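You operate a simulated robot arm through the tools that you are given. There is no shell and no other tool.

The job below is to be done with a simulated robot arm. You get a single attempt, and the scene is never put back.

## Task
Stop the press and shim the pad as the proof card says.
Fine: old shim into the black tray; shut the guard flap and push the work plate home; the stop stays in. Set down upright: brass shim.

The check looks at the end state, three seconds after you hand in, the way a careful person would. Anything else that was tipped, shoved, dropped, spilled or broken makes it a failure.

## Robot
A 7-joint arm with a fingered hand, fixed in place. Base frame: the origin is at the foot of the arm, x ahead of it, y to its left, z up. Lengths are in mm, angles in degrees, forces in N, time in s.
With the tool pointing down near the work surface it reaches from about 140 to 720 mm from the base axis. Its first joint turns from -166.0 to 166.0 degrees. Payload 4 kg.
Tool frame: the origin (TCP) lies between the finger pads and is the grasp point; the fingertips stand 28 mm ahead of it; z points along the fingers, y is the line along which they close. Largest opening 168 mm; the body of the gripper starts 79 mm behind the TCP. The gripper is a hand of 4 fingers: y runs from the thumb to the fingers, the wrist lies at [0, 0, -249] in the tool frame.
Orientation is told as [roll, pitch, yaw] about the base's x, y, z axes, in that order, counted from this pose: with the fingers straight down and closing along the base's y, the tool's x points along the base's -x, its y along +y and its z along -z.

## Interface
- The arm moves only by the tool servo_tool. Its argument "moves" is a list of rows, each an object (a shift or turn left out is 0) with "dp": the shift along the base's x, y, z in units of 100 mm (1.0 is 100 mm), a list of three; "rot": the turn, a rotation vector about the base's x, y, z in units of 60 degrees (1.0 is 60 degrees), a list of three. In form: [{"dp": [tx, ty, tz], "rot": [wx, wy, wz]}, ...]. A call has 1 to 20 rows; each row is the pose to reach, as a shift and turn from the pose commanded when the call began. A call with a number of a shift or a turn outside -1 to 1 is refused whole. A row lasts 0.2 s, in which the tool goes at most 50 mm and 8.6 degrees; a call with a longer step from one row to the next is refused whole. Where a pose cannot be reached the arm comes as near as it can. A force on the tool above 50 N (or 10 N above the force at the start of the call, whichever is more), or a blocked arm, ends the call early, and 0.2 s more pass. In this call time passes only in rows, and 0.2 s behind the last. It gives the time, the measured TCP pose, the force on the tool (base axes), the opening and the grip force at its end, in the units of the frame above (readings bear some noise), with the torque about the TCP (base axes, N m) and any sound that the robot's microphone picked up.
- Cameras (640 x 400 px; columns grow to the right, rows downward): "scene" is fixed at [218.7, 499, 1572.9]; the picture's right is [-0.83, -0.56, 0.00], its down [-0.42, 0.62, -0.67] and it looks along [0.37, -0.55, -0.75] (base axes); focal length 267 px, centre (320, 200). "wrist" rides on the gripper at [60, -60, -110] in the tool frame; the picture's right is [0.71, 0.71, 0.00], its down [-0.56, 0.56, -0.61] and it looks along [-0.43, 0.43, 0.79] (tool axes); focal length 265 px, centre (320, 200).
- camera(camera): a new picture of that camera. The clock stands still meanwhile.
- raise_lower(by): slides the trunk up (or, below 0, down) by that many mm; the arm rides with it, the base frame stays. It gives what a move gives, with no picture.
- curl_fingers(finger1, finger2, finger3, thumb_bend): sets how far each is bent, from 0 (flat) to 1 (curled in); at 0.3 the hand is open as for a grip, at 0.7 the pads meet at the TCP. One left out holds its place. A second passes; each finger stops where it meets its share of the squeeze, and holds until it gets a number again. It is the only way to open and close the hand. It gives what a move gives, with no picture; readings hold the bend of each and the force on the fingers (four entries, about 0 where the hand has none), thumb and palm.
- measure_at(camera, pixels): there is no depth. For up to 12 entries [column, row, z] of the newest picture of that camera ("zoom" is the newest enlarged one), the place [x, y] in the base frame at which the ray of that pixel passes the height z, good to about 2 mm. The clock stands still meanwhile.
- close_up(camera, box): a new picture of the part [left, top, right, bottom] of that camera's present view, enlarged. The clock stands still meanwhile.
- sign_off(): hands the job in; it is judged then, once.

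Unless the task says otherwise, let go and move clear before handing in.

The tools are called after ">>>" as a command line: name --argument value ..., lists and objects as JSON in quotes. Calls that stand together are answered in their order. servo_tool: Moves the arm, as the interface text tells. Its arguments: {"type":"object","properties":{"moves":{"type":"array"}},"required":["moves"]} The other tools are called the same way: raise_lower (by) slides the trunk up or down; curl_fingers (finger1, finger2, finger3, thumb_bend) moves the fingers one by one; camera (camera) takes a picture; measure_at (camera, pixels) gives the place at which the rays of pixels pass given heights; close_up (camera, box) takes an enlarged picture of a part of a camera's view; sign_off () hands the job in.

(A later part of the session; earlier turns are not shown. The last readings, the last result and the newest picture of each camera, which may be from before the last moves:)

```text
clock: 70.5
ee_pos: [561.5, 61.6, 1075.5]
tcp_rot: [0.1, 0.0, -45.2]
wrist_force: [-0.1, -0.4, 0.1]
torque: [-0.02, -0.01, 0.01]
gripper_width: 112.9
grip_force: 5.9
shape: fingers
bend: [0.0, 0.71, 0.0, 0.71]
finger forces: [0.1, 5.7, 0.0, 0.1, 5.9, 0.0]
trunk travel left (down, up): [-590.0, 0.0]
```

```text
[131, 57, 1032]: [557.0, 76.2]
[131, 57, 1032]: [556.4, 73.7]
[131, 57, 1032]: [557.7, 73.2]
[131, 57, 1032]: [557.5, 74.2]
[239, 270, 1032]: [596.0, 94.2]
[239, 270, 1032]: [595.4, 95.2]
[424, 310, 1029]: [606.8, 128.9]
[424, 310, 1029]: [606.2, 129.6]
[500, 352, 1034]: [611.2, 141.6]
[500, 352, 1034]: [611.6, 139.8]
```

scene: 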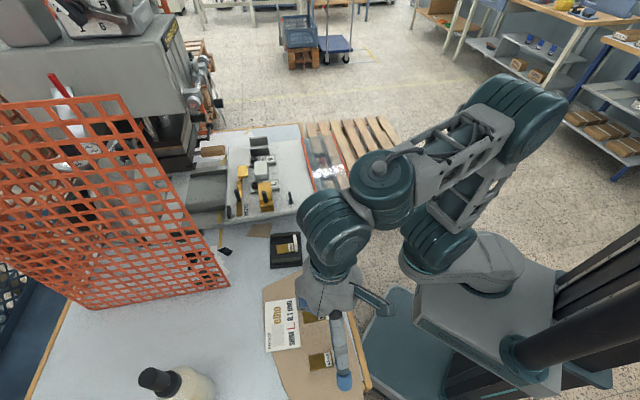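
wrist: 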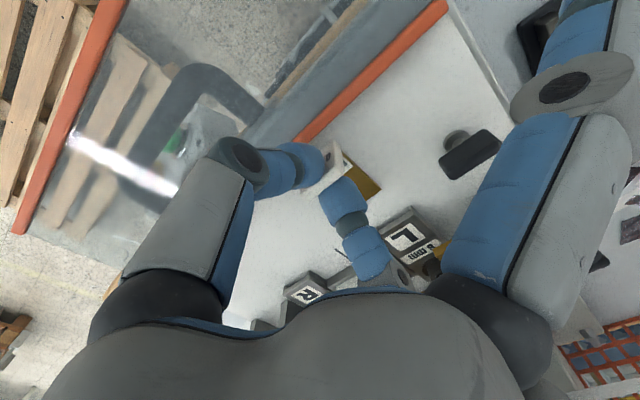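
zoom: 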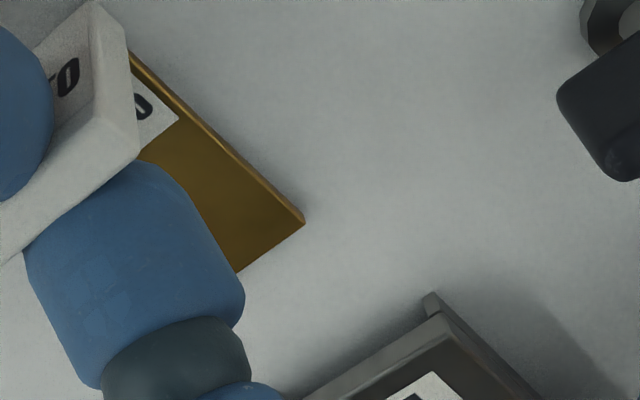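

Both views now agree: the brass edge is about 7 mm inside the block's outer side, so it's roughly 1–2 mm off centre. I'll pin down the brass width with averaged readings.

>>> close_up --camera "scene" --box '[265, 165, 305, 200]'

>>> measure_at --camera "zoom" --pixels '[[366, 182, 1032], [366, 182, 1032], [366, 182, 1032], [366, 182, 1032], [366, 182, 1032], [376, 249, 1032], [376, 249, 1032], [376, 249, 1032], [376, 249, 1032], [376, 249, 1032]]'

>>> measure_at --camera "zoom" --pixels '[[554, 228, 1032], [554, 228, 1032], [554, 228, 1032], [554, 228, 1032], [243, 160, 1039], [243, 160, 1039], [243, 160, 1039], [243, 160, 1039], [257, 262, 1039], [257, 262, 1039], [257, 262, 1039], [257, 262, 1039]]'

```text
11.43 times, centred on (285, 182) of scene
```

zoom: 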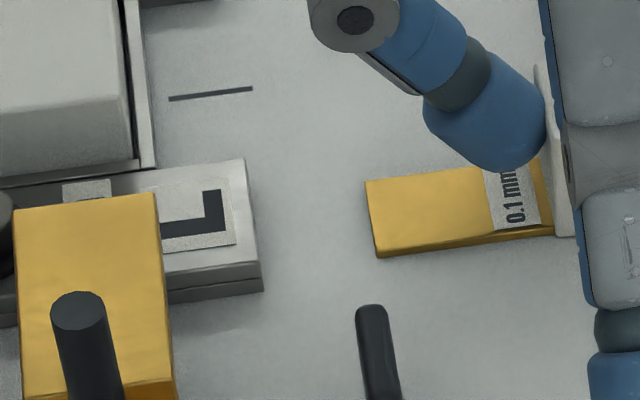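

```text
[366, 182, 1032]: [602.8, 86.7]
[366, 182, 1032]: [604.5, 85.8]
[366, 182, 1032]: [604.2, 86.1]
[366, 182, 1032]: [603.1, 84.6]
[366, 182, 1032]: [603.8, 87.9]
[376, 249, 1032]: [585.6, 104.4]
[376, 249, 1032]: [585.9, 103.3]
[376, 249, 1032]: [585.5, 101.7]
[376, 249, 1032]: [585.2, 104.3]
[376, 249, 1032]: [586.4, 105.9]
```

```text
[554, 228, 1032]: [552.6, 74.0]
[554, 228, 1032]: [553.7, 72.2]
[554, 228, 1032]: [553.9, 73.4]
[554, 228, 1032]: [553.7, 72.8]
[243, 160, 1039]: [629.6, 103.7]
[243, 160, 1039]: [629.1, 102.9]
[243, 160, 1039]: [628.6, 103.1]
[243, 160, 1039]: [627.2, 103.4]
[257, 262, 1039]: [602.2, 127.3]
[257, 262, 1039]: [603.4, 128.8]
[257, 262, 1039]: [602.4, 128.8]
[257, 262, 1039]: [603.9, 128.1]
```

Averaged readings give brass centre u≈353.2 and block centre u≈353.3, with 25 mm brass in a roughly 28–30 mm slot. I'll slide toward the slot and check just before entry.

>>> servo_tool --moves '[{"dp": [0.05, 0.056, 0.005]}, {"dp": [0.11, 0.116, 0.005]}, {"dp": [0.172, 0.178, 0.005]}]'

>>> close_up --camera "scene" --box '[265, 165, 305, 200]'

>>> close_up --camera "wrist" --box '[340, 140, 430, 230]'

```text
clock: 71.3
ee_pos: [578.7, 78.2, 1075.6]
tcp_rot: [0.2, -0.1, -45.1]
wrist_force: [0.8, -0.3, -1.4]
torque: [0.03, 0.01, 0.01]
gripper_width: 113.2
grip_force: 5.4
shape: fingers
bend: [0.0, 0.71, 0.0, 0.71]
finger forces: [0.1, 5.3, 0.1, 0.0, 5.3, 0.1]
trunk travel left (down, up): [-590.0, 0.0]
```

```text
11.43 times, centred on (285, 182) of scene
```

zoom: 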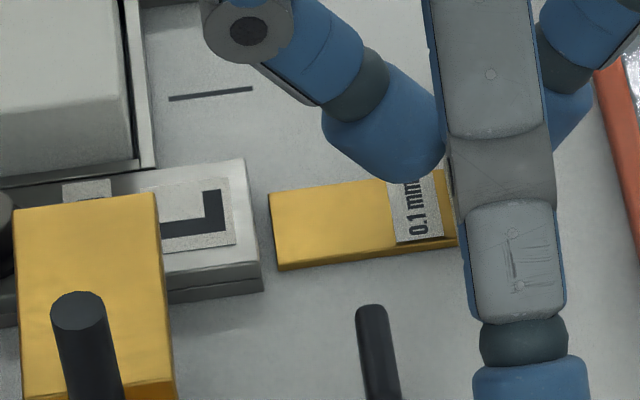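

```text
4.44 times, centred on (385, 185) of wrist
```

zoom: 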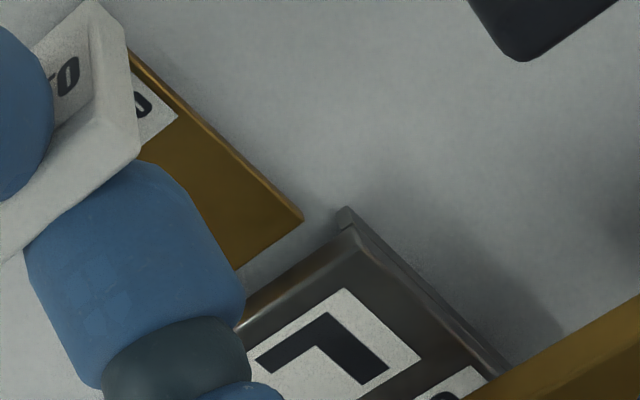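

The brass has about 3 mm of room on its near side and little on the far side, so I'll shift 1.4 mm toward −u and begin the insertion gently.

>>> servo_tool --moves '[{"dp": [-0.01, 0.01, 0]}, {"dp": [0.025, 0.045, 0]}, {"dp": [0.06, 0.08, 0]}, {"dp": [0.095, 0.115, 0]}]'

>>> close_up --camera "scene" --box '[265, 165, 305, 200]'

>>> close_up --camera "wrist" --box '[330, 140, 420, 230]'

```text
clock: 72.3
ee_pos: [588.4, 89.7, 1075.6]
tcp_rot: [0.2, -0.1, -45.1]
wrist_force: [-0.2, -0.7, 0.5]
torque: [-0.02, 0.01, -0.01]
gripper_width: 113.2
grip_force: 5.2
shape: fingers
bend: [0.0, 0.71, 0.0, 0.71]
finger forces: [0.0, 5.4, 0.0, 0.0, 5.3, 0.1]
trunk travel left (down, up): [-590.0, 0.0]
```

```text
11.43 times, centred on (285, 182) of scene
```

zoom: 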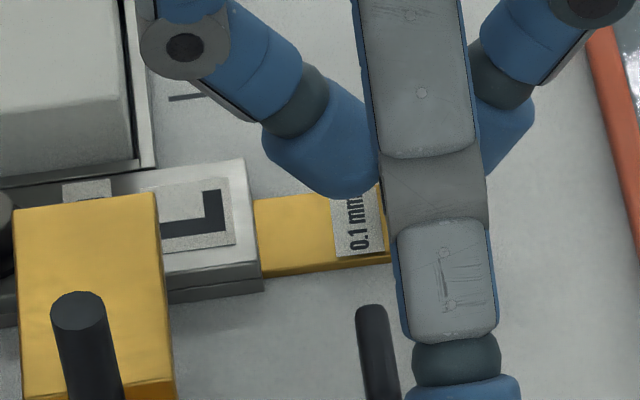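

```text
4.44 times, centred on (375, 185) of wrist
```

zoom: 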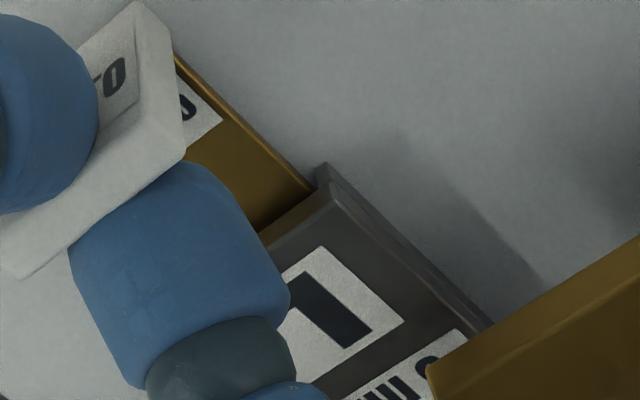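

The brass tip has entered the L slot with no resistance. I'll continue another 10 mm and watch the back finger's clearance over the block.

>>> servo_tool --moves '[{"dp": [0.025, 0.025, 0]}, {"dp": [0.05, 0.05, 0]}, {"dp": [0.075, 0.075, 0]}]'

>>> close_up --camera "scene" --box '[260, 160, 300, 195]'

>>> close_up --camera "wrist" --box '[320, 140, 410, 230]'

```text
clock: 73.1
ee_pos: [594.8, 97.4, 1075.8]
tcp_rot: [0.3, -0.1, -45.2]
wrist_force: [0.4, -0.8, 2.7]
torque: [-0.05, 0.01, -0.02]
gripper_width: 113.2
grip_force: 6.3
shape: fingers
bend: [0.0, 0.71, 0.0, 0.71]
finger forces: [0.0, 5.6, 0.0, 0.1, 6.4, 0.0]
trunk travel left (down, up): [-590.0, 0.0]
```

```text
11.43 times, centred on (280, 178) of scene
```

zoom: 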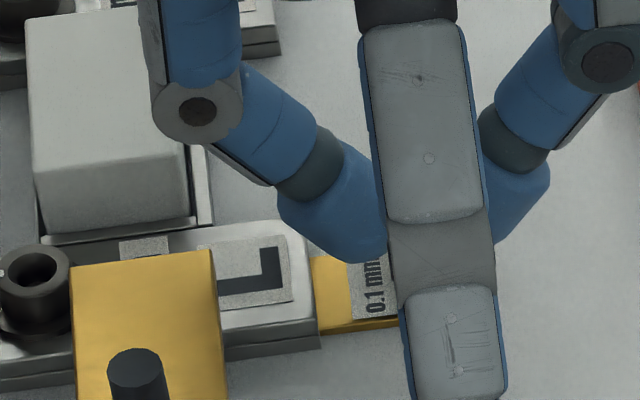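

```text
4.44 times, centred on (365, 185) of wrist
```

zoom: 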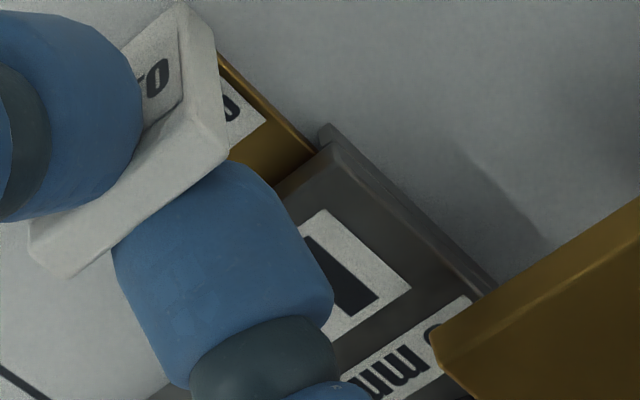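

The insertion is going smoothly with a slight upward force of 2.7 N. I'll raise 1 mm and continue in small steps.

>>> servo_tool --moves '[{"dp": [0.01, 0.01, 0.01]}, {"dp": [0.03, 0.03, 0.01]}, {"dp": [0.05, 0.05, 0.01]}]'

>>> servo_tool --moves '[{"dp": [0.02, 0.02, 0.0]}, {"dp": [0.04, 0.04, 0.0]}]'

>>> close_up --camera "scene" --box '[260, 160, 300, 195]'

>>> close_up --camera "wrist" --box '[320, 140, 410, 230]'

```text
clock: 73.9
ee_pos: [598.5, 102.1, 1075.3]
tcp_rot: [0.2, -0.1, -45.1]
wrist_force: [0.8, -0.4, -0.6]
torque: [-0.03, -0.04, -0.01]
gripper_width: 113.2
grip_force: 5.7
shape: fingers
bend: [0.0, 0.71, 0.0, 0.71]
finger forces: [0.0, 5.5, 0.0, 0.1, 5.4, 0.1]
trunk travel left (down, up): [-590.0, 0.0]
```

```text
clock: 74.5
ee_pos: [604.2, 107.9, 1077.3]
tcp_rot: [0.3, -0.2, -45.0]
wrist_force: [0.6, -0.7, -0.3]
torque: [-0.01, -0.01, 0.0]
gripper_width: 112.9
grip_force: 5.6
shape: fingers
bend: [0.0, 0.71, 0.0, 0.71]
finger forces: [0.0, 5.5, 0.0, 0.1, 5.5, 0.1]
trunk travel left (down, up): [-590.0, 0.0]
```

```text
11.43 times, centred on (280, 178) of scene
```

zoom: 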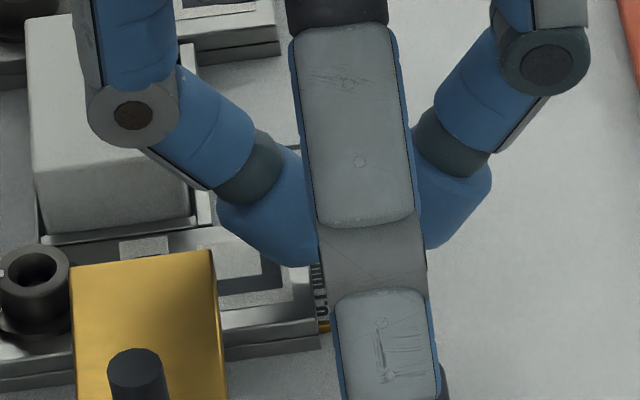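

```text
4.44 times, centred on (365, 185) of wrist
```

zoom: 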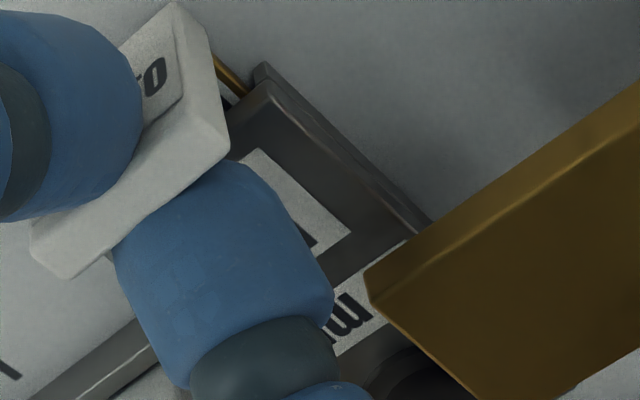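

The back finger passes over the block without touching, and the tab is about 8 mm from the block front. I'll push on in small steps until it seats.

>>> servo_tool --moves '[{"dp": [0.02, 0.02, 0.0]}, {"dp": [0.04, 0.04, 0.0]}]'

>>> servo_tool --moves '[{"dp": [0.01, 0.01, 0.0]}, {"dp": [0.02, 0.02, 0.0]}]'

>>> close_up --camera "wrist" --box '[320, 140, 410, 230]'

```text
clock: 75.1
ee_pos: [608.6, 111.1, 1075.5]
tcp_rot: [0.2, -0.1, -45.1]
wrist_force: [0.4, 1.0, -0.3]
torque: [0.0, -0.03, 0.01]
gripper_width: 113.1
grip_force: 5.5
shape: fingers
bend: [0.0, 0.71, 0.0, 0.71]
finger forces: [0.0, 5.4, 0.0, 0.0, 5.4, 0.1]
trunk travel left (down, up): [-590.0, 0.0]
```

```text
clock: 75.7
ee_pos: [610.0, 114.3, 1076.8]
tcp_rot: [0.2, -0.1, -45.2]
wrist_force: [0.0, -0.5, 0.7]
torque: [-0.02, 0.02, -0.02]
gripper_width: 113.3
grip_force: 5.9
shape: fingers
bend: [0.0, 0.71, 0.0, 0.71]
finger forces: [0.1, 5.3, 0.0, 0.0, 6.0, 0.0]
trunk travel left (down, up): [-590.0, 0.0]
```

```text
4.44 times, centred on (365, 185) of wrist
```

zoom: 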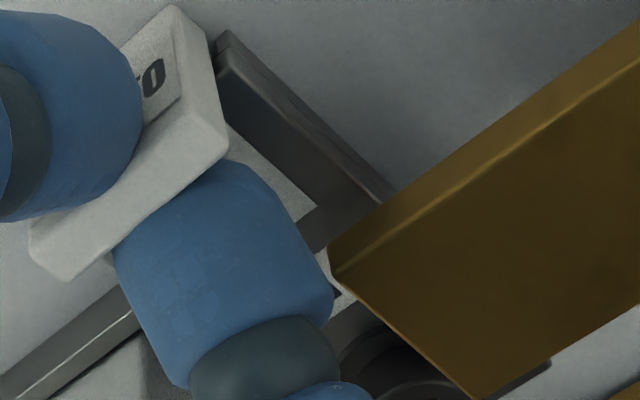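

The tab is now almost against the block front, still with no resisting force. I want to check the brass gauge's clearance from the back finger before the last millimetres.

>>> measure_at --camera "scene" --pixels '[[270.8, 181.6, 1045], [270.8, 181.6, 1060], [270.8, 181.6, 1075]]'

>>> measure_at --camera "wrist" --pixels '[[367.7, 200.3, 1045], [367.7, 200.3, 1060], [367.7, 200.3, 1075]]'

>>> close_up --camera "scene" --box '[255, 155, 305, 205]'

>>> camera --camera "wrist"

```text
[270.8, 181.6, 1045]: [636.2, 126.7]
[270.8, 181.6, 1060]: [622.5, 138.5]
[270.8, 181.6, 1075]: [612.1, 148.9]
```

```text
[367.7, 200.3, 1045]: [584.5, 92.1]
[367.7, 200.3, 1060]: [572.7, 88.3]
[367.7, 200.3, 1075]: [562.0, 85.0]
```

```text
8.00 times, centred on (280, 180) of scene
```

zoom: 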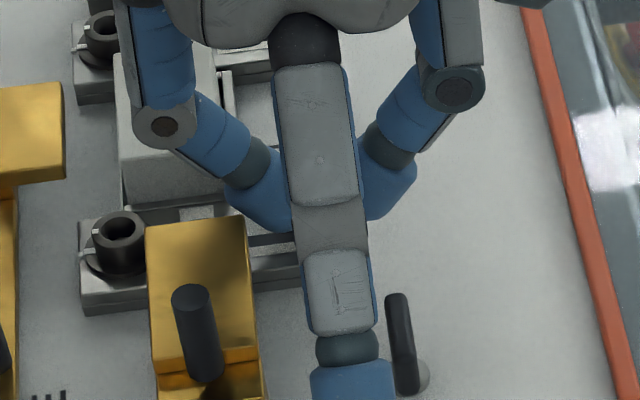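

```text
taken
```

wrist: 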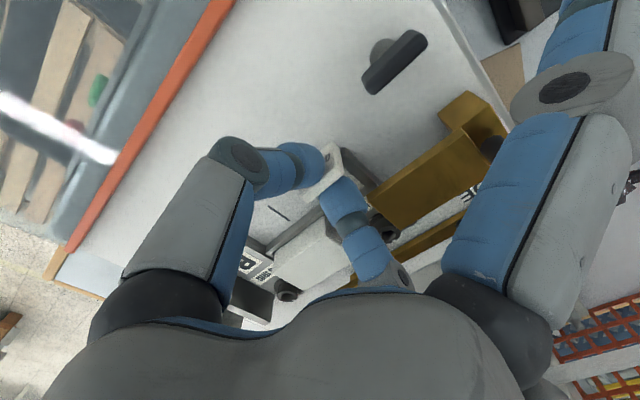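

I'll re-measure the gauge corner with the fresh wrist picture.

>>> measure_at --camera "wrist" --pixels '[[368, 201, 1045], [368, 201, 1060], [368, 201, 1075], [383, 232, 1045], [383, 232, 1060], [383, 232, 1075]]'

>>> close_up --camera "wrist" --box '[310, 130, 420, 240]'

```text
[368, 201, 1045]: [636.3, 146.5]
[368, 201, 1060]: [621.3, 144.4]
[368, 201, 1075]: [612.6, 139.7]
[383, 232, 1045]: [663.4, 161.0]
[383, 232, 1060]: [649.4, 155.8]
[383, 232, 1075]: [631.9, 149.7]
```

```text
3.64 times, centred on (365, 185) of wrist
```

zoom: 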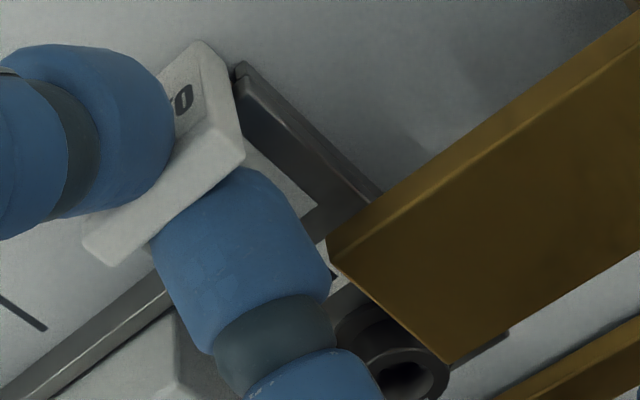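

The gauge corner is at u≈337, about 5 mm clear of the back finger's side. I'll finish the last few millimetres carefully.

>>> servo_tool --moves '[{"dp": [0.01, 0.01, 0.0]}, {"dp": [0.02, 0.02, 0.0]}]'

>>> servo_tool --moves '[{"dp": [0.01, 0.01, 0.0]}, {"dp": [0.02, 0.02, 0.0]}]'

>>> close_up --camera "wrist" --box '[310, 130, 420, 240]'

```text
clock: 76.3
ee_pos: [611.5, 115.2, 1075.5]
tcp_rot: [0.2, -0.1, -45.2]
wrist_force: [-1.3, -2.3, 3.5]
torque: [-0.08, 0.01, 0.03]
gripper_width: 113.4
grip_force: 6.1
shape: fingers
bend: [0.0, 0.71, 0.0, 0.69]
finger forces: [0.1, 4.9, 0.0, 0.0, 7.4, 0.1]
trunk travel left (down, up): [-590.0, 0.0]
```

```text
clock: 76.9
ee_pos: [614.2, 116.6, 1076.3]
tcp_rot: [0.2, 0.0, -45.1]
wrist_force: [-1.1, -1.2, 0.4]
torque: [-0.06, 0.03, 0.01]
gripper_width: 113.1
grip_force: 5.5
shape: fingers
bend: [0.0, 0.71, 0.0, 0.69]
finger forces: [0.0, 4.6, 0.0, 0.1, 7.0, 0.1]
trunk travel left (down, up): [-590.0, 0.0]
```

```text
3.64 times, centred on (365, 185) of wrist
```

zoom: 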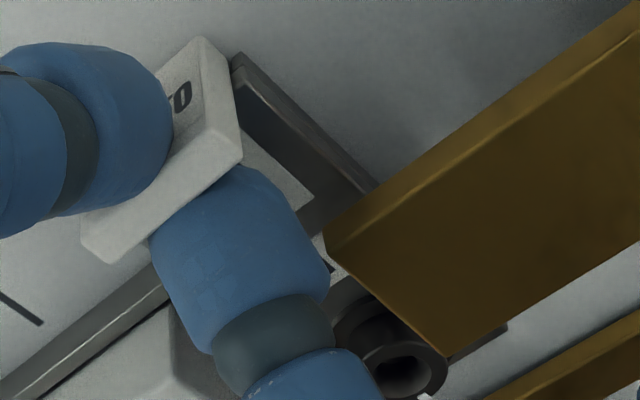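

A resisting force appeared and the thumb's load rose, which suggests the tab is seated. I'll push 2 mm more to confirm the stop.

>>> servo_tool --moves '[{"dp": [0.01, 0.01, 0.0]}, {"dp": [0.02, 0.02, 0.0]}]'

>>> close_up --camera "wrist" --box '[320, 130, 390, 200]'

```text
clock: 77.5
ee_pos: [615.5, 119.5, 1077.5]
tcp_rot: [0.2, 0.0, -45.2]
wrist_force: [-0.6, -2.3, 0.0]
torque: [-0.07, 0.0, 0.03]
gripper_width: 113.4
grip_force: 5.4
shape: fingers
bend: [0.0, 0.71, 0.0, 0.69]
finger forces: [0.0, 4.5, 0.0, 0.0, 6.8, 0.1]
trunk travel left (down, up): [-590.0, 0.0]
```

```text
5.71 times, centred on (355, 165) of wrist
```

zoom: 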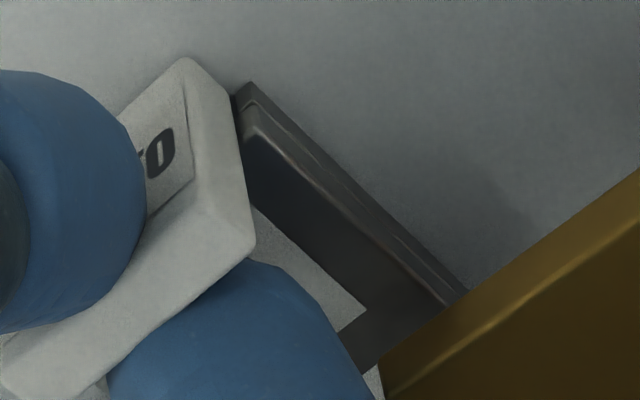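

The force is still only about 2 N, so it may be sliding the final bit. I'll push a further 2–3 mm.

>>> servo_tool --moves '[{"dp": [0.01, 0.01, 0.0]}, {"dp": [0.02, 0.02, 0.0]}]'

>>> servo_tool --moves '[{"dp": [0.01, 0.01, 0.0]}, {"dp": [0.02, 0.02, 0.0]}]'

>>> close_up --camera "wrist" --box '[310, 130, 420, 240]'

```text
clock: 78.1
ee_pos: [617.2, 121.2, 1077.2]
tcp_rot: [0.2, -0.1, -45.1]
wrist_force: [-1.7, -2.6, -0.6]
torque: [-0.03, 0.0, -0.01]
gripper_width: 113.1
grip_force: 5.3
shape: fingers
bend: [0.0, 0.71, 0.0, 0.69]
finger forces: [0.0, 4.5, 0.1, 0.1, 6.8, 0.0]
trunk travel left (down, up): [-590.0, 0.0]
```

```text
clock: 78.7
ee_pos: [619.6, 122.7, 1075.4]
tcp_rot: [0.3, -0.1, -45.2]
wrist_force: [-1.4, -2.2, 1.6]
torque: [-0.02, 0.05, -0.01]
gripper_width: 113.3
grip_force: 6.2
shape: fingers
bend: [0.0, 0.71, 0.0, 0.69]
finger forces: [0.0, 4.7, 0.1, 0.1, 7.0, 0.0]
trunk travel left (down, up): [-590.0, 0.0]
```

```text
3.64 times, centred on (365, 185) of wrist
```

zoom: 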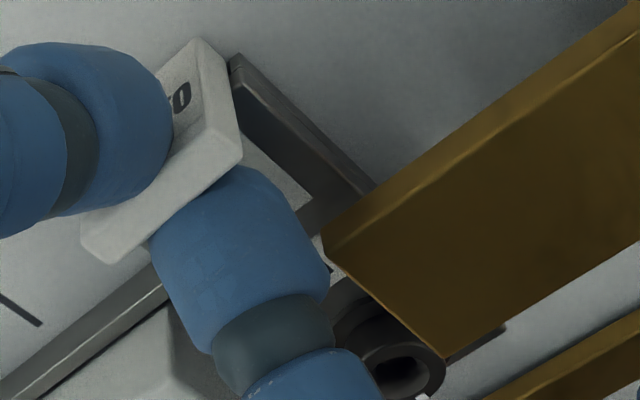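

The block, gauge and mark look identical relative to the hand as before the last pushes, so the shim is fully seated and I've begun sliding the whole plate along its rails (about 2.5 N). I'll release the tab now.

>>> curl_fingers --finger2 0.62 --thumb_bend 0.6

>>> close_up --camera "wrist" --box '[290, 110, 420, 240]'

>>> close_up --camera "scene" --box '[255, 155, 305, 205]'

```text
clock: 79.7
ee_pos: [620.1, 122.7, 1077.7]
tcp_rot: [0.2, -0.1, -45.1]
wrist_force: [0.9, -0.3, -0.7]
torque: [0.02, -0.03, -0.01]
gripper_width: 117.6
grip_force: 0.0
shape: fingers
bend: [0.0, 0.62, 0.0, 0.6]
finger forces: [0.0, 0.0, 0.0, 0.1, 0.1, 0.0]
trunk travel left (down, up): [-590.0, 0.0]
```

```text
3.08 times, centred on (355, 175) of wrist
```

zoom: 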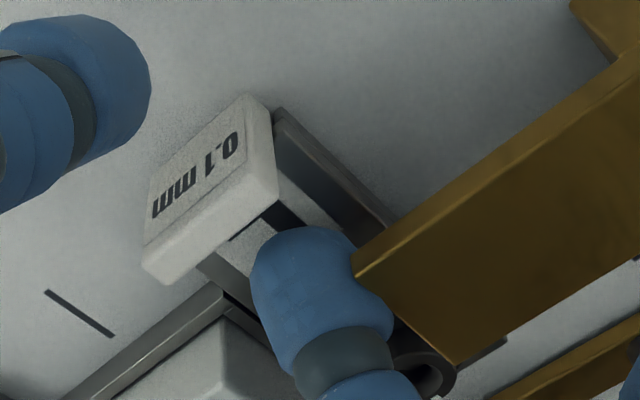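

```text
8.00 times, centred on (280, 180) of scene
```

zoom: 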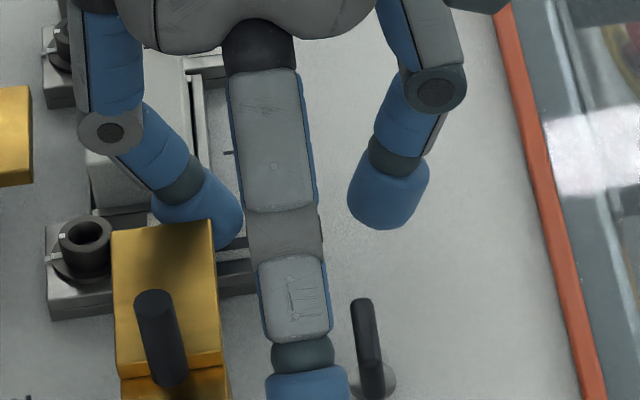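

The 0.1 shim stands seated at L, released with no forces on the fingers. I'll lift straight up, then view it.

>>> servo_tool --moves '[{"dp": [0, 0, 0.1]}, {"dp": [0, 0, 0.25]}, {"dp": [0, 0, 0.45]}, {"dp": [0, 0, 0.65]}]'

>>> camera --camera "wrist"

>>> close_up --camera "wrist" --box '[270, 80, 420, 220]'

>>> camera --camera "scene"

```text
clock: 80.7
ee_pos: [621.4, 122.5, 1142.4]
tcp_rot: [0.2, -0.1, -45.2]
wrist_force: [0.5, -0.7, -0.2]
torque: [0.01, -0.02, -0.01]
gripper_width: 117.5
grip_force: 0.0
shape: fingers
bend: [0.0, 0.62, 0.0, 0.6]
finger forces: [0.0, 0.0, 0.0, 0.1, 0.0, 0.0]
trunk travel left (down, up): [-590.0, 0.0]
```

```text
taken
```

wrist: 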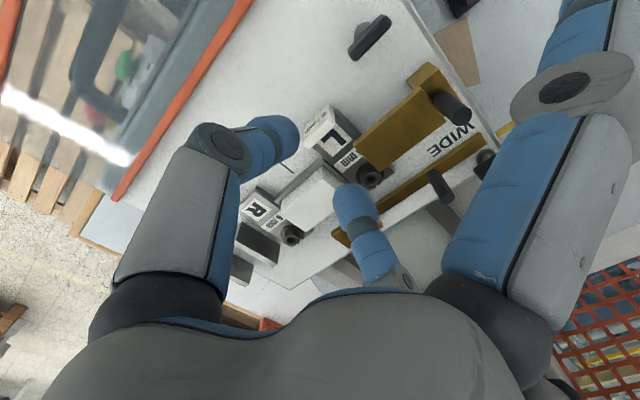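

```text
2.86 times, centred on (345, 150) of wrist
```

zoom: 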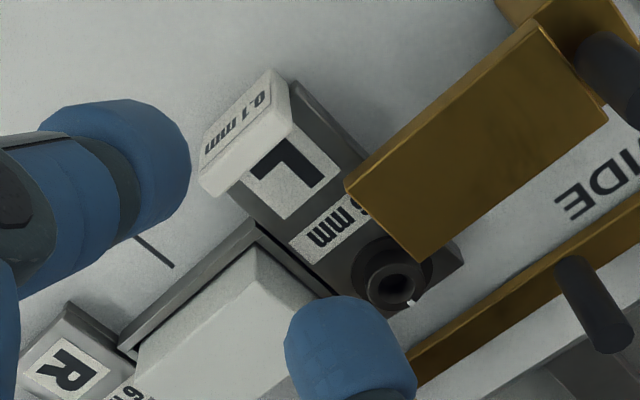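

```text
taken
```

scene: 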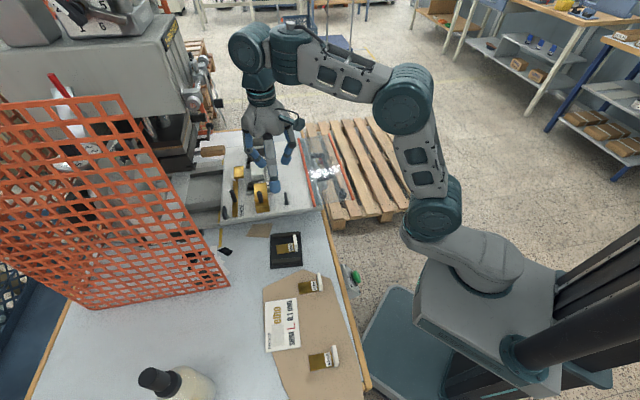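

The 0.1 shim is seated at L just like the old one was at R, and R is now empty. Next I'll study the flap's hinge and the handle to plan shutting it.

>>> close_up --camera "scene" --box '[285, 125, 365, 215]'

>>> close_up --camera "scene" --box '[305, 185, 365, 225]'

>>> close_up --camera "scene" --box '[285, 120, 335, 165]'

>>> close_up --camera "wrist" --box '[0, 0, 260, 220]'

>>> close_up --camera "scene" --box '[130, 120, 250, 240]'

```text
4.44 times, centred on (325, 170) of scene
```

zoom: 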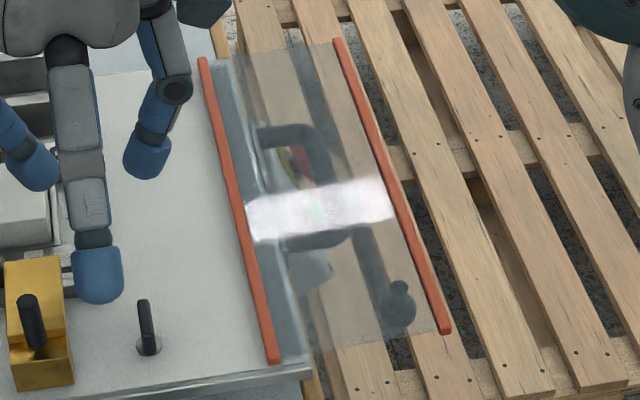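

```text
10.00 times, centred on (335, 205) of scene
```

zoom: 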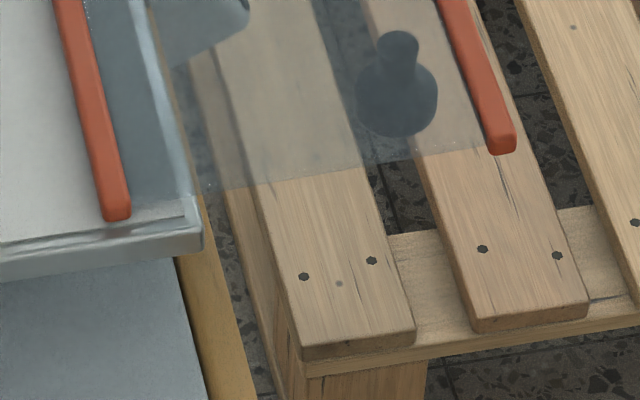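

```text
8.89 times, centred on (310, 142) of scene
```

zoom: 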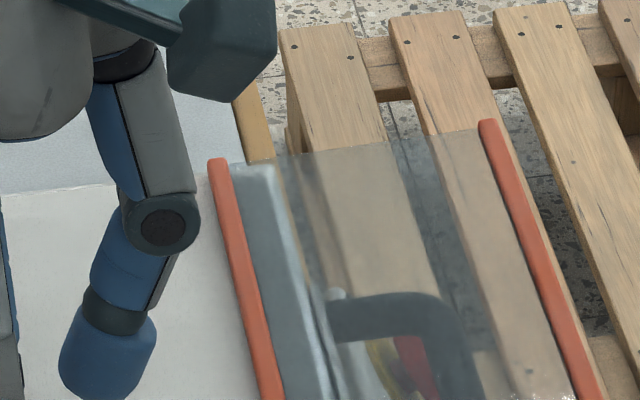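

```text
1.82 times, centred on (130, 110) of wrist
```

zoom: 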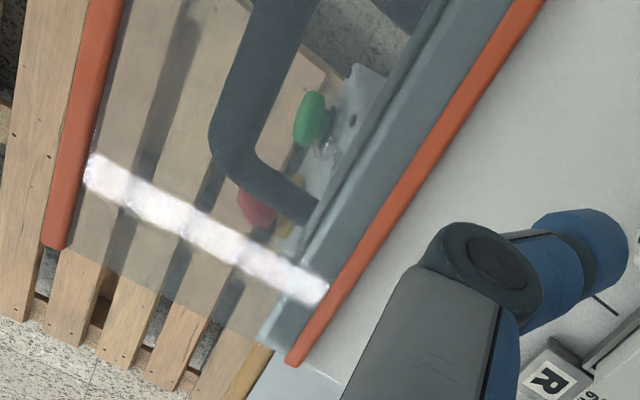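

```text
3.33 times, centred on (190, 180) of scene
```

zoom: 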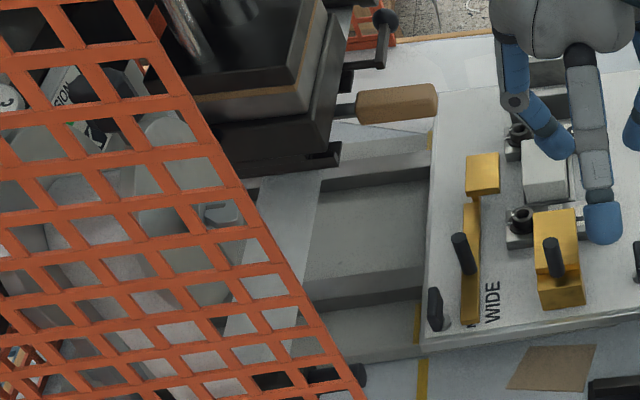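

The flap's inner strip is hinged on the plate near its front edge and the clear sheet lies out flat beyond it, with the D-handle underneath. I'll measure the flap's present edges (the plate has moved a little).

>>> close_up --camera "scene" --box '[285, 125, 365, 215]'

>>> measure_at --camera "zoom" --pixels '[[338, 40, 1035], [338, 40, 1035], [393, 185, 1035], [393, 185, 1035], [446, 330, 1035], [446, 330, 1035], [203, 60, 1035], [203, 60, 1035], [238, 210, 1035], [238, 210, 1035], [273, 360, 1035], [273, 360, 1035]]'

>>> measure_at --camera "zoom" --pixels '[[262, 130, 1010], [335, 175, 1010], [340, 235, 1010], [285, 245, 1010], [310, 375, 1025], [260, 130, 1020], [340, 150, 1000], [320, 128, 1010]]'

```text
4.44 times, centred on (325, 170) of scene
```

zoom: 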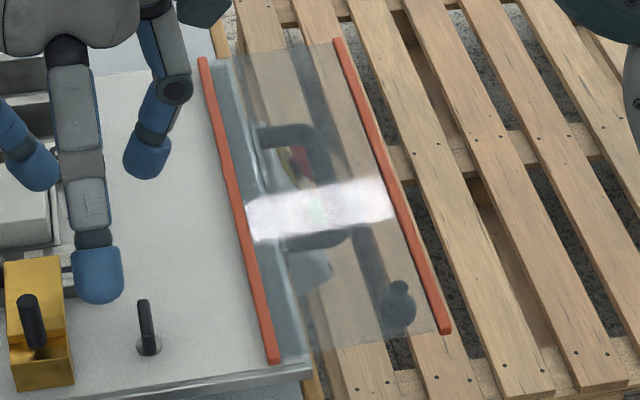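

```text
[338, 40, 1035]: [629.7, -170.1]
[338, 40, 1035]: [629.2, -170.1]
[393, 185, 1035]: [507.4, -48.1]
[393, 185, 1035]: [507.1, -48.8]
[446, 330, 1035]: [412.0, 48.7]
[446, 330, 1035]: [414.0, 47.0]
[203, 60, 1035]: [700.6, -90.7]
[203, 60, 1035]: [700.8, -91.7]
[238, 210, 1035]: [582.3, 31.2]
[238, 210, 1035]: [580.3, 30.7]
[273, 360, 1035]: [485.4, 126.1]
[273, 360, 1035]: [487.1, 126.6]
```

```text
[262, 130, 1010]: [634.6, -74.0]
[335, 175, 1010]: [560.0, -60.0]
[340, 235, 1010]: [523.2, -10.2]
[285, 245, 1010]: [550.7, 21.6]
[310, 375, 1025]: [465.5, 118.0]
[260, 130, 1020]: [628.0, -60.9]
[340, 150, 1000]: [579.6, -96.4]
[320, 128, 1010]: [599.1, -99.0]
```

The flap's free edge now runs along v≈325 at z≈1035 and the D-handle occupies u≈370–500 below it. I'll back out in front of the table and make a closed fist pointing under the free edge at u≈330, clear of the handle, to lift it.

>>> servo_tool --moves '[{"dp": [-0.3, -0.3, 0.1]}, {"dp": [-0.6, -0.6, 0.15]}, {"dp": [-0.95, -0.95, 0.15]}]'

>>> servo_tool --moves '[{"dp": [-0.3, -0.25, 0]}, {"dp": [-0.6, -0.5, 0]}, {"dp": [-0.9, -0.75, 0]}, {"dp": [-1.0, -1.0, 0]}]'

>>> curl_fingers --finger1 0.7 --finger2 0.7 --finger3 0.7 --thumb_bend 0.7

```text
clock: 81.5
ee_pos: [525.2, 30.3, 1156.8]
tcp_rot: [0.2, -0.1, -45.2]
wrist_force: [-0.2, 0.5, 0.0]
torque: [0.01, 0.02, 0.01]
gripper_width: 117.2
grip_force: 0.0
shape: fingers
bend: [0.0, 0.62, 0.0, 0.6]
finger forces: [0.0, 0.0, 0.0, 0.0, 0.0, 0.0]
trunk travel left (down, up): [-590.0, 0.0]
```

```text
clock: 82.5
ee_pos: [424.4, -72.4, 1157.5]
tcp_rot: [0.3, -0.1, -45.3]
wrist_force: [-0.5, -1.2, -0.1]
torque: [0.06, 0.0, -0.02]
gripper_width: 117.2
grip_force: 0.0
shape: fingers
bend: [0.0, 0.62, 0.0, 0.6]
finger forces: [0.0, 0.0, 0.0, 0.0, 0.0, 0.1]
trunk travel left (down, up): [-590.0, 0.0]
```

```text
clock: 83.5
ee_pos: [423.2, -70.6, 1157.8]
tcp_rot: [0.2, -0.1, -45.1]
wrist_force: [-0.1, -0.8, 0.5]
torque: [0.0, 0.0, 0.0]
gripper_width: 1.5
grip_force: 0.0
shape: fingers
bend: [0.68, 0.7, 0.68, 0.7]
finger forces: [0.0, 0.1, 0.0, 0.0, 0.0, 0.1]
trunk travel left (down, up): [-590.0, 0.0]
```

The fist is closed and clear in front. I'll move back a bit further and turn the hand 90° to the orientation that tilted well before.

>>> servo_tool --moves '[{"dp": [-0.08, -0.1, 0], "rot": [0, 0, 0.125]}, {"dp": [-0.16, -0.2, 0], "rot": [0, 0, 0.25]}, {"dp": [-0.24, -0.3, 0], "rot": [0, 0, 0.375]}, {"dp": [-0.32, -0.4, -0.1], "rot": [0, 0, 0.5]}, {"dp": [-0.4, -0.5, -0.2], "rot": [0, 0, 0.625]}, {"dp": [-0.4, -0.6, -0.3], "rot": [0, 0, 0.75]}]'

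>>> servo_tool --moves '[{"dp": [0, 0, 0], "rot": [0, 0, 0.125]}, {"dp": [0, 0, 0], "rot": [0, 0, 0.25]}, {"dp": [0, 0, -0.1], "rot": [0, 0, 0.375]}, {"dp": [0, 0, -0.2], "rot": [0, 0, 0.5]}, {"dp": [0, 0, -0.3], "rot": [0, 0, 0.625]}, {"dp": [0, 0, -0.4], "rot": [0, 0, 0.75]}]'

>>> servo_tool --moves '[{"dp": [0.0, 0.0, 0], "rot": [0.0825, -0.0825, 0]}, {"dp": [0, 0, 0], "rot": [0.165, -0.165, 0]}, {"dp": [0, 0, 0], "rot": [0.2475, -0.2475, 0]}, {"dp": [0, 0, 0], "rot": [0.33, -0.33, 0]}, {"dp": [0, 0, 0], "rot": [0.4125, -0.4125, 0]}]'

```text
clock: 84.9
ee_pos: [382.6, -132.6, 1126.4]
tcp_rot: [0.3, 0.0, 0.0]
wrist_force: [-0.5, 0.5, -0.8]
torque: [0.02, -0.01, 0.0]
gripper_width: 1.5
grip_force: 0.0
shape: fingers
bend: [0.68, 0.7, 0.68, 0.7]
finger forces: [0.0, 0.0, 0.0, 0.1, 0.0, 0.1]
out of reach, approached as far as the arm can: row 4
trunk travel left (down, up): [-590.0, 0.0]
```

```text
clock: 86.3
ee_pos: [384.9, -132.3, 1087.5]
tcp_rot: [0.2, 0.0, 44.9]
wrist_force: [0.2, -0.2, 1.1]
torque: [0.0, 0.01, -0.02]
gripper_width: 1.9
grip_force: 0.0
shape: fingers
bend: [0.68, 0.7, 0.68, 0.7]
finger forces: [0.0, 0.0, 0.0, 0.0, 0.0, 0.0]
trunk travel left (down, up): [-590.0, 0.0]
```

```text
clock: 87.5
ee_pos: [385.3, -131.5, 1086.1]
tcp_rot: [0.3, -35.1, 44.9]
wrist_force: [0.4, 0.9, 0.3]
torque: [0.02, 0.0, 0.03]
gripper_width: 1.7
grip_force: 0.0
shape: fingers
bend: [0.68, 0.7, 0.68, 0.7]
finger forces: [0.1, 0.0, 0.0, 0.0, 0.1, 0.0]
trunk travel left (down, up): [-590.0, 0.0]
```

The 35° tilt succeeded. I'll continue to about 70° while lowering to z≈1010 in front of the flap's edge.

>>> servo_tool --moves '[{"dp": [0.0, 0.05, -0.15], "rot": [0.0825, -0.0825, 0]}, {"dp": [-0.02, 0.12, -0.3], "rot": [0.165, -0.165, 0]}, {"dp": [-0.04, 0.2, -0.45], "rot": [0.2475, -0.2475, 0]}, {"dp": [-0.06, 0.28, -0.6], "rot": [0.33, -0.33, 0]}, {"dp": [-0.07, 0.36, -0.76], "rot": [0.4125, -0.4125, 0]}]'

>>> camera --camera "wrist"

>>> camera --camera "scene"

```text
clock: 88.7
ee_pos: [378.7, -96.0, 1010.0]
tcp_rot: [0.4, -70.1, 44.7]
wrist_force: [0.2, 0.5, 0.2]
torque: [-0.01, 0.03, 0.03]
gripper_width: 1.9
grip_force: 0.1
shape: fingers
bend: [0.68, 0.7, 0.68, 0.7]
finger forces: [0.0, 0.0, 0.1, 0.0, 0.0, 0.0]
trunk travel left (down, up): [-590.0, 0.0]
```

```text
taken
```

wrist: 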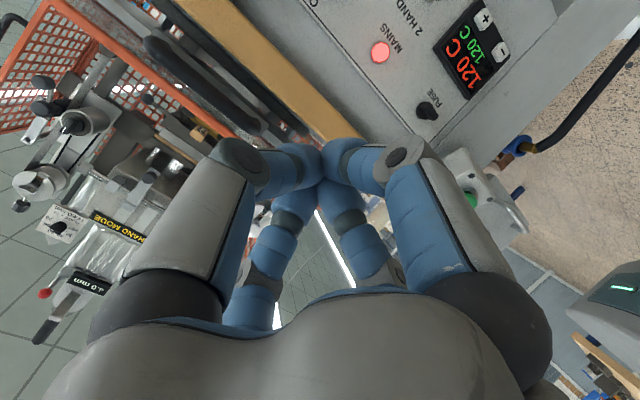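

```text
taken
```

scene: 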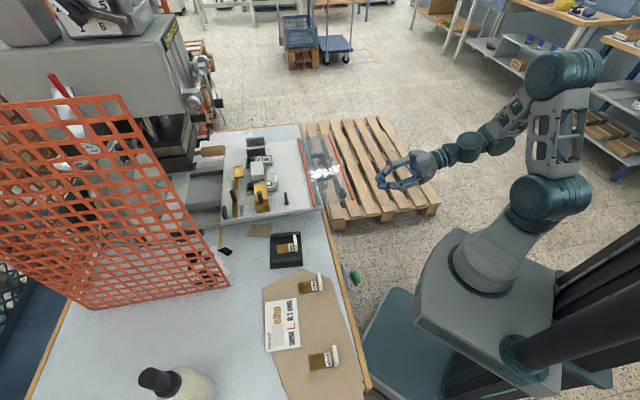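

The hand is tilted 70° in front of the flap edge at z≈1010, with room beneath the flap. I'll straighten the upper finger (finger3) so that the flap edge can slide in above the other three fingertips, and check.

>>> curl_fingers --finger3 0

>>> camera --camera "wrist"

>>> close_up --camera "scene" --box '[290, 120, 460, 240]'

```text
clock: 89.7
ee_pos: [377.3, -95.0, 1011.3]
tcp_rot: [0.5, -70.1, 44.6]
wrist_force: [-0.2, 0.3, 0.3]
torque: [0.02, 0.03, -0.01]
gripper_width: 1.8
grip_force: 0.1
shape: fingers
bend: [0.68, 0.7, 0.0, 0.7]
finger forces: [0.0, 0.1, 0.1, 0.1, 0.0, 0.1]
trunk travel left (down, up): [-590.0, 0.0]
```

```text
taken
```

wrist: 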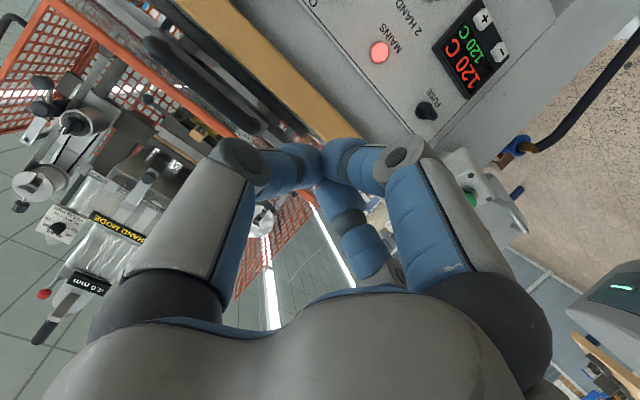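

```text
3.33 times, centred on (375, 180) of scene
```

zoom: 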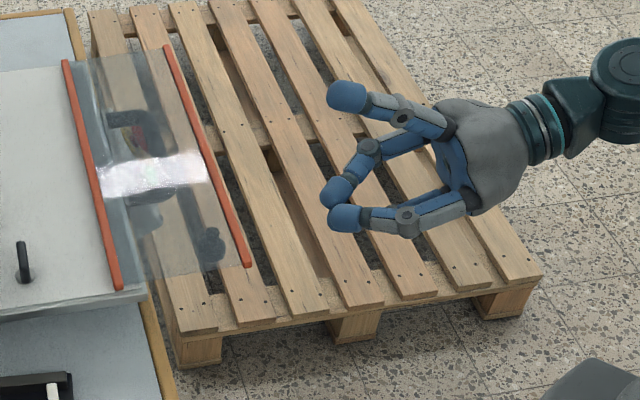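

The upper finger is raised and three fingertips are together, as planned. I'll advance to just short of the flap edge and look.

>>> servo_tool --moves '[{"dp": [0.15, 0.17, 0]}, {"dp": [0.3, 0.34, 0]}, {"dp": [0.45, 0.52, 0]}, {"dp": [0.59, 0.7, 0]}]'

>>> close_up --camera "scene" --box '[290, 130, 410, 230]'

>>> camera --camera "wrist"

```text
clock: 90.7
ee_pos: [437.3, -27.1, 1013.3]
tcp_rot: [0.6, -70.1, 44.6]
wrist_force: [-0.9, -0.2, 0.5]
torque: [-0.01, -0.03, -0.01]
gripper_width: 1.6
grip_force: 0.2
shape: fingers
bend: [0.68, 0.7, 0.0, 0.7]
finger forces: [0.0, 0.1, 0.1, 0.1, 0.0, 0.0]
trunk travel left (down, up): [-590.0, 0.0]
```

```text
4.00 times, centred on (350, 180) of scene
```

zoom: 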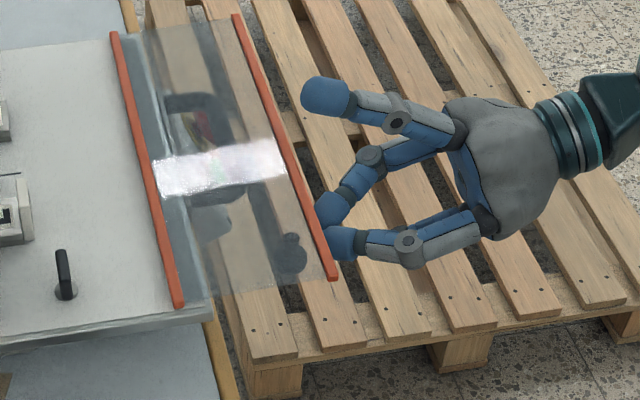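

```text
taken
```

wrist: 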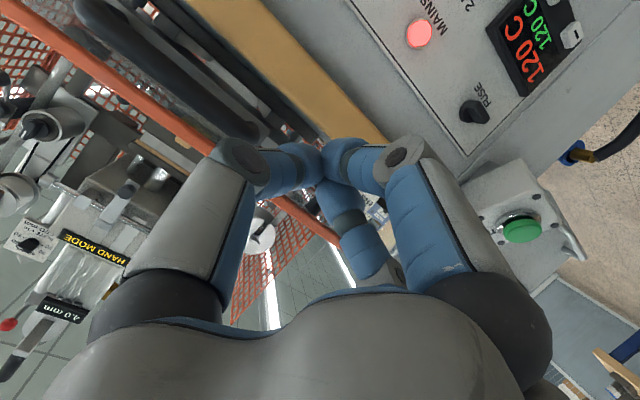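

The tips are right at the flap's free edge and slightly below it. I'll lower 4 mm and slide about 22 mm underneath, watching for contact.

>>> servo_tool --moves '[{"dp": [0.03, 0.03, -0.04]}, {"dp": [0.08, 0.08, -0.04]}, {"dp": [0.13, 0.13, -0.04]}, {"dp": [0.17, 0.17, -0.04]}]'

>>> close_up --camera "scene" --box '[300, 150, 380, 220]'

```text
clock: 91.7
ee_pos: [454.1, -9.0, 1005.3]
tcp_rot: [0.4, -70.0, 44.8]
wrist_force: [0.1, 0.1, -0.3]
torque: [0.0, 0.01, 0.02]
gripper_width: 1.9
grip_force: 0.0
shape: fingers
bend: [0.68, 0.7, 0.0, 0.7]
finger forces: [0.1, 0.0, 0.1, 0.1, 0.0, 0.0]
trunk travel left (down, up): [-590.0, 0.0]
```

```text
5.71 times, centred on (340, 185) of scene
```

zoom: 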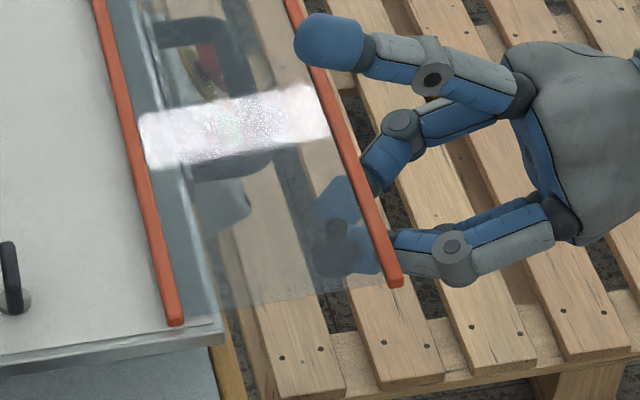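

The tips are under the sheet (seen through it at zoom (335,235)) with no contact yet. I'll lift gently and watch the force and the flap.

>>> servo_tool --moves '[{"dp": [0, 0, 0.1]}, {"dp": [0.01, 0.01, 0.2]}, {"dp": [0.02, 0.02, 0.3]}, {"dp": [0.03, 0.03, 0.4]}]'

>>> close_up --camera "scene" --box '[290, 130, 390, 220]'

```text
clock: 92.7
ee_pos: [457.3, -5.2, 1047.1]
tcp_rot: [0.6, -70.0, 44.5]
wrist_force: [-2.0, -1.7, -0.3]
torque: [-0.02, -0.03, 0.01]
gripper_width: 1.6
grip_force: 0.7
shape: fingers
bend: [0.68, 0.7, 0.0, 0.7]
finger forces: [0.0, 0.6, 0.1, 0.0, 0.6, 0.0]
trunk travel left (down, up): [-590.0, 0.0]
```

```text
4.44 times, centred on (340, 175) of scene
```

zoom: 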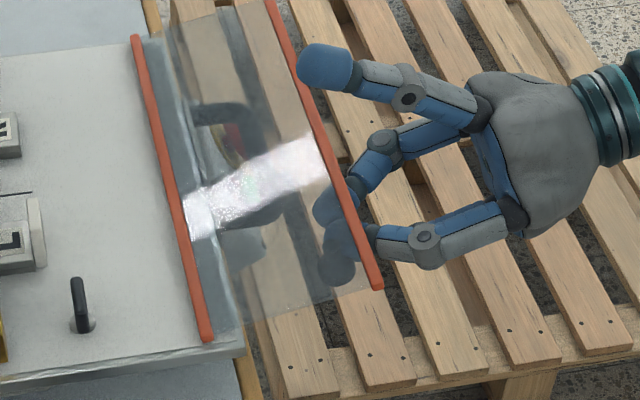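

The flap is rising on the fingertips. I'll continue along the hinge's arc, up and inward.

>>> servo_tool --moves '[{"dp": [0.007, 0.007, 0.15]}, {"dp": [0.014, 0.014, 0.3]}, {"dp": [0.05, 0.05, 0.42]}, {"dp": [0.094, 0.094, 0.52]}]'

>>> close_up --camera "scene" --box '[290, 120, 390, 210]'

```text
clock: 93.7
ee_pos: [467.6, 3.6, 1099.0]
tcp_rot: [0.5, -70.1, 44.7]
wrist_force: [0.0, 0.5, -1.2]
torque: [-0.01, 0.0, -0.01]
gripper_width: 1.7
grip_force: 0.1
shape: fingers
bend: [0.68, 0.7, 0.0, 0.7]
finger forces: [0.0, 0.0, 0.0, 0.0, 0.0, 0.1]
trunk travel left (down, up): [-590.0, 0.0]
```

```text
4.44 times, centred on (340, 165) of scene
```

zoom: 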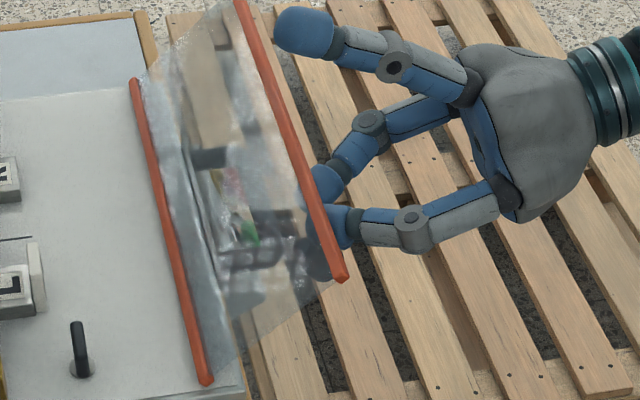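

The flap is up to about 43° and the plate hasn't moved. I'll carry on to near vertical.

>>> servo_tool --moves '[{"dp": [0.07, 0.07, 0.08]}, {"dp": [0.14, 0.14, 0.16]}, {"dp": [0.212, 0.212, 0.24]}, {"dp": [0.29, 0.29, 0.28]}, {"dp": [0.36, 0.36, 0.31]}]'

>>> close_up --camera "scene" --box '[270, 110, 380, 210]'

```text
clock: 94.9
ee_pos: [503.6, 37.9, 1129.7]
tcp_rot: [0.5, -70.1, 44.6]
wrist_force: [0.7, -3.3, 2.8]
torque: [0.06, 0.02, -0.03]
gripper_width: 1.5
grip_force: 5.3
shape: fingers
bend: [0.68, 0.71, 0.0, 0.7]
finger forces: [0.1, 7.8, 0.0, 0.0, 2.9, 0.0]
trunk travel left (down, up): [-590.0, 0.0]
```

```text
4.00 times, centred on (325, 160) of scene
```

zoom: 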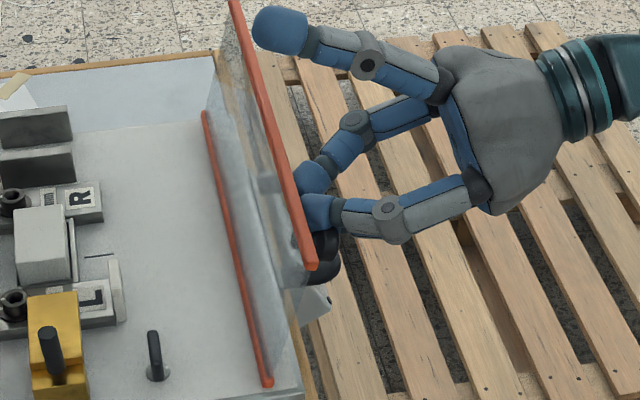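

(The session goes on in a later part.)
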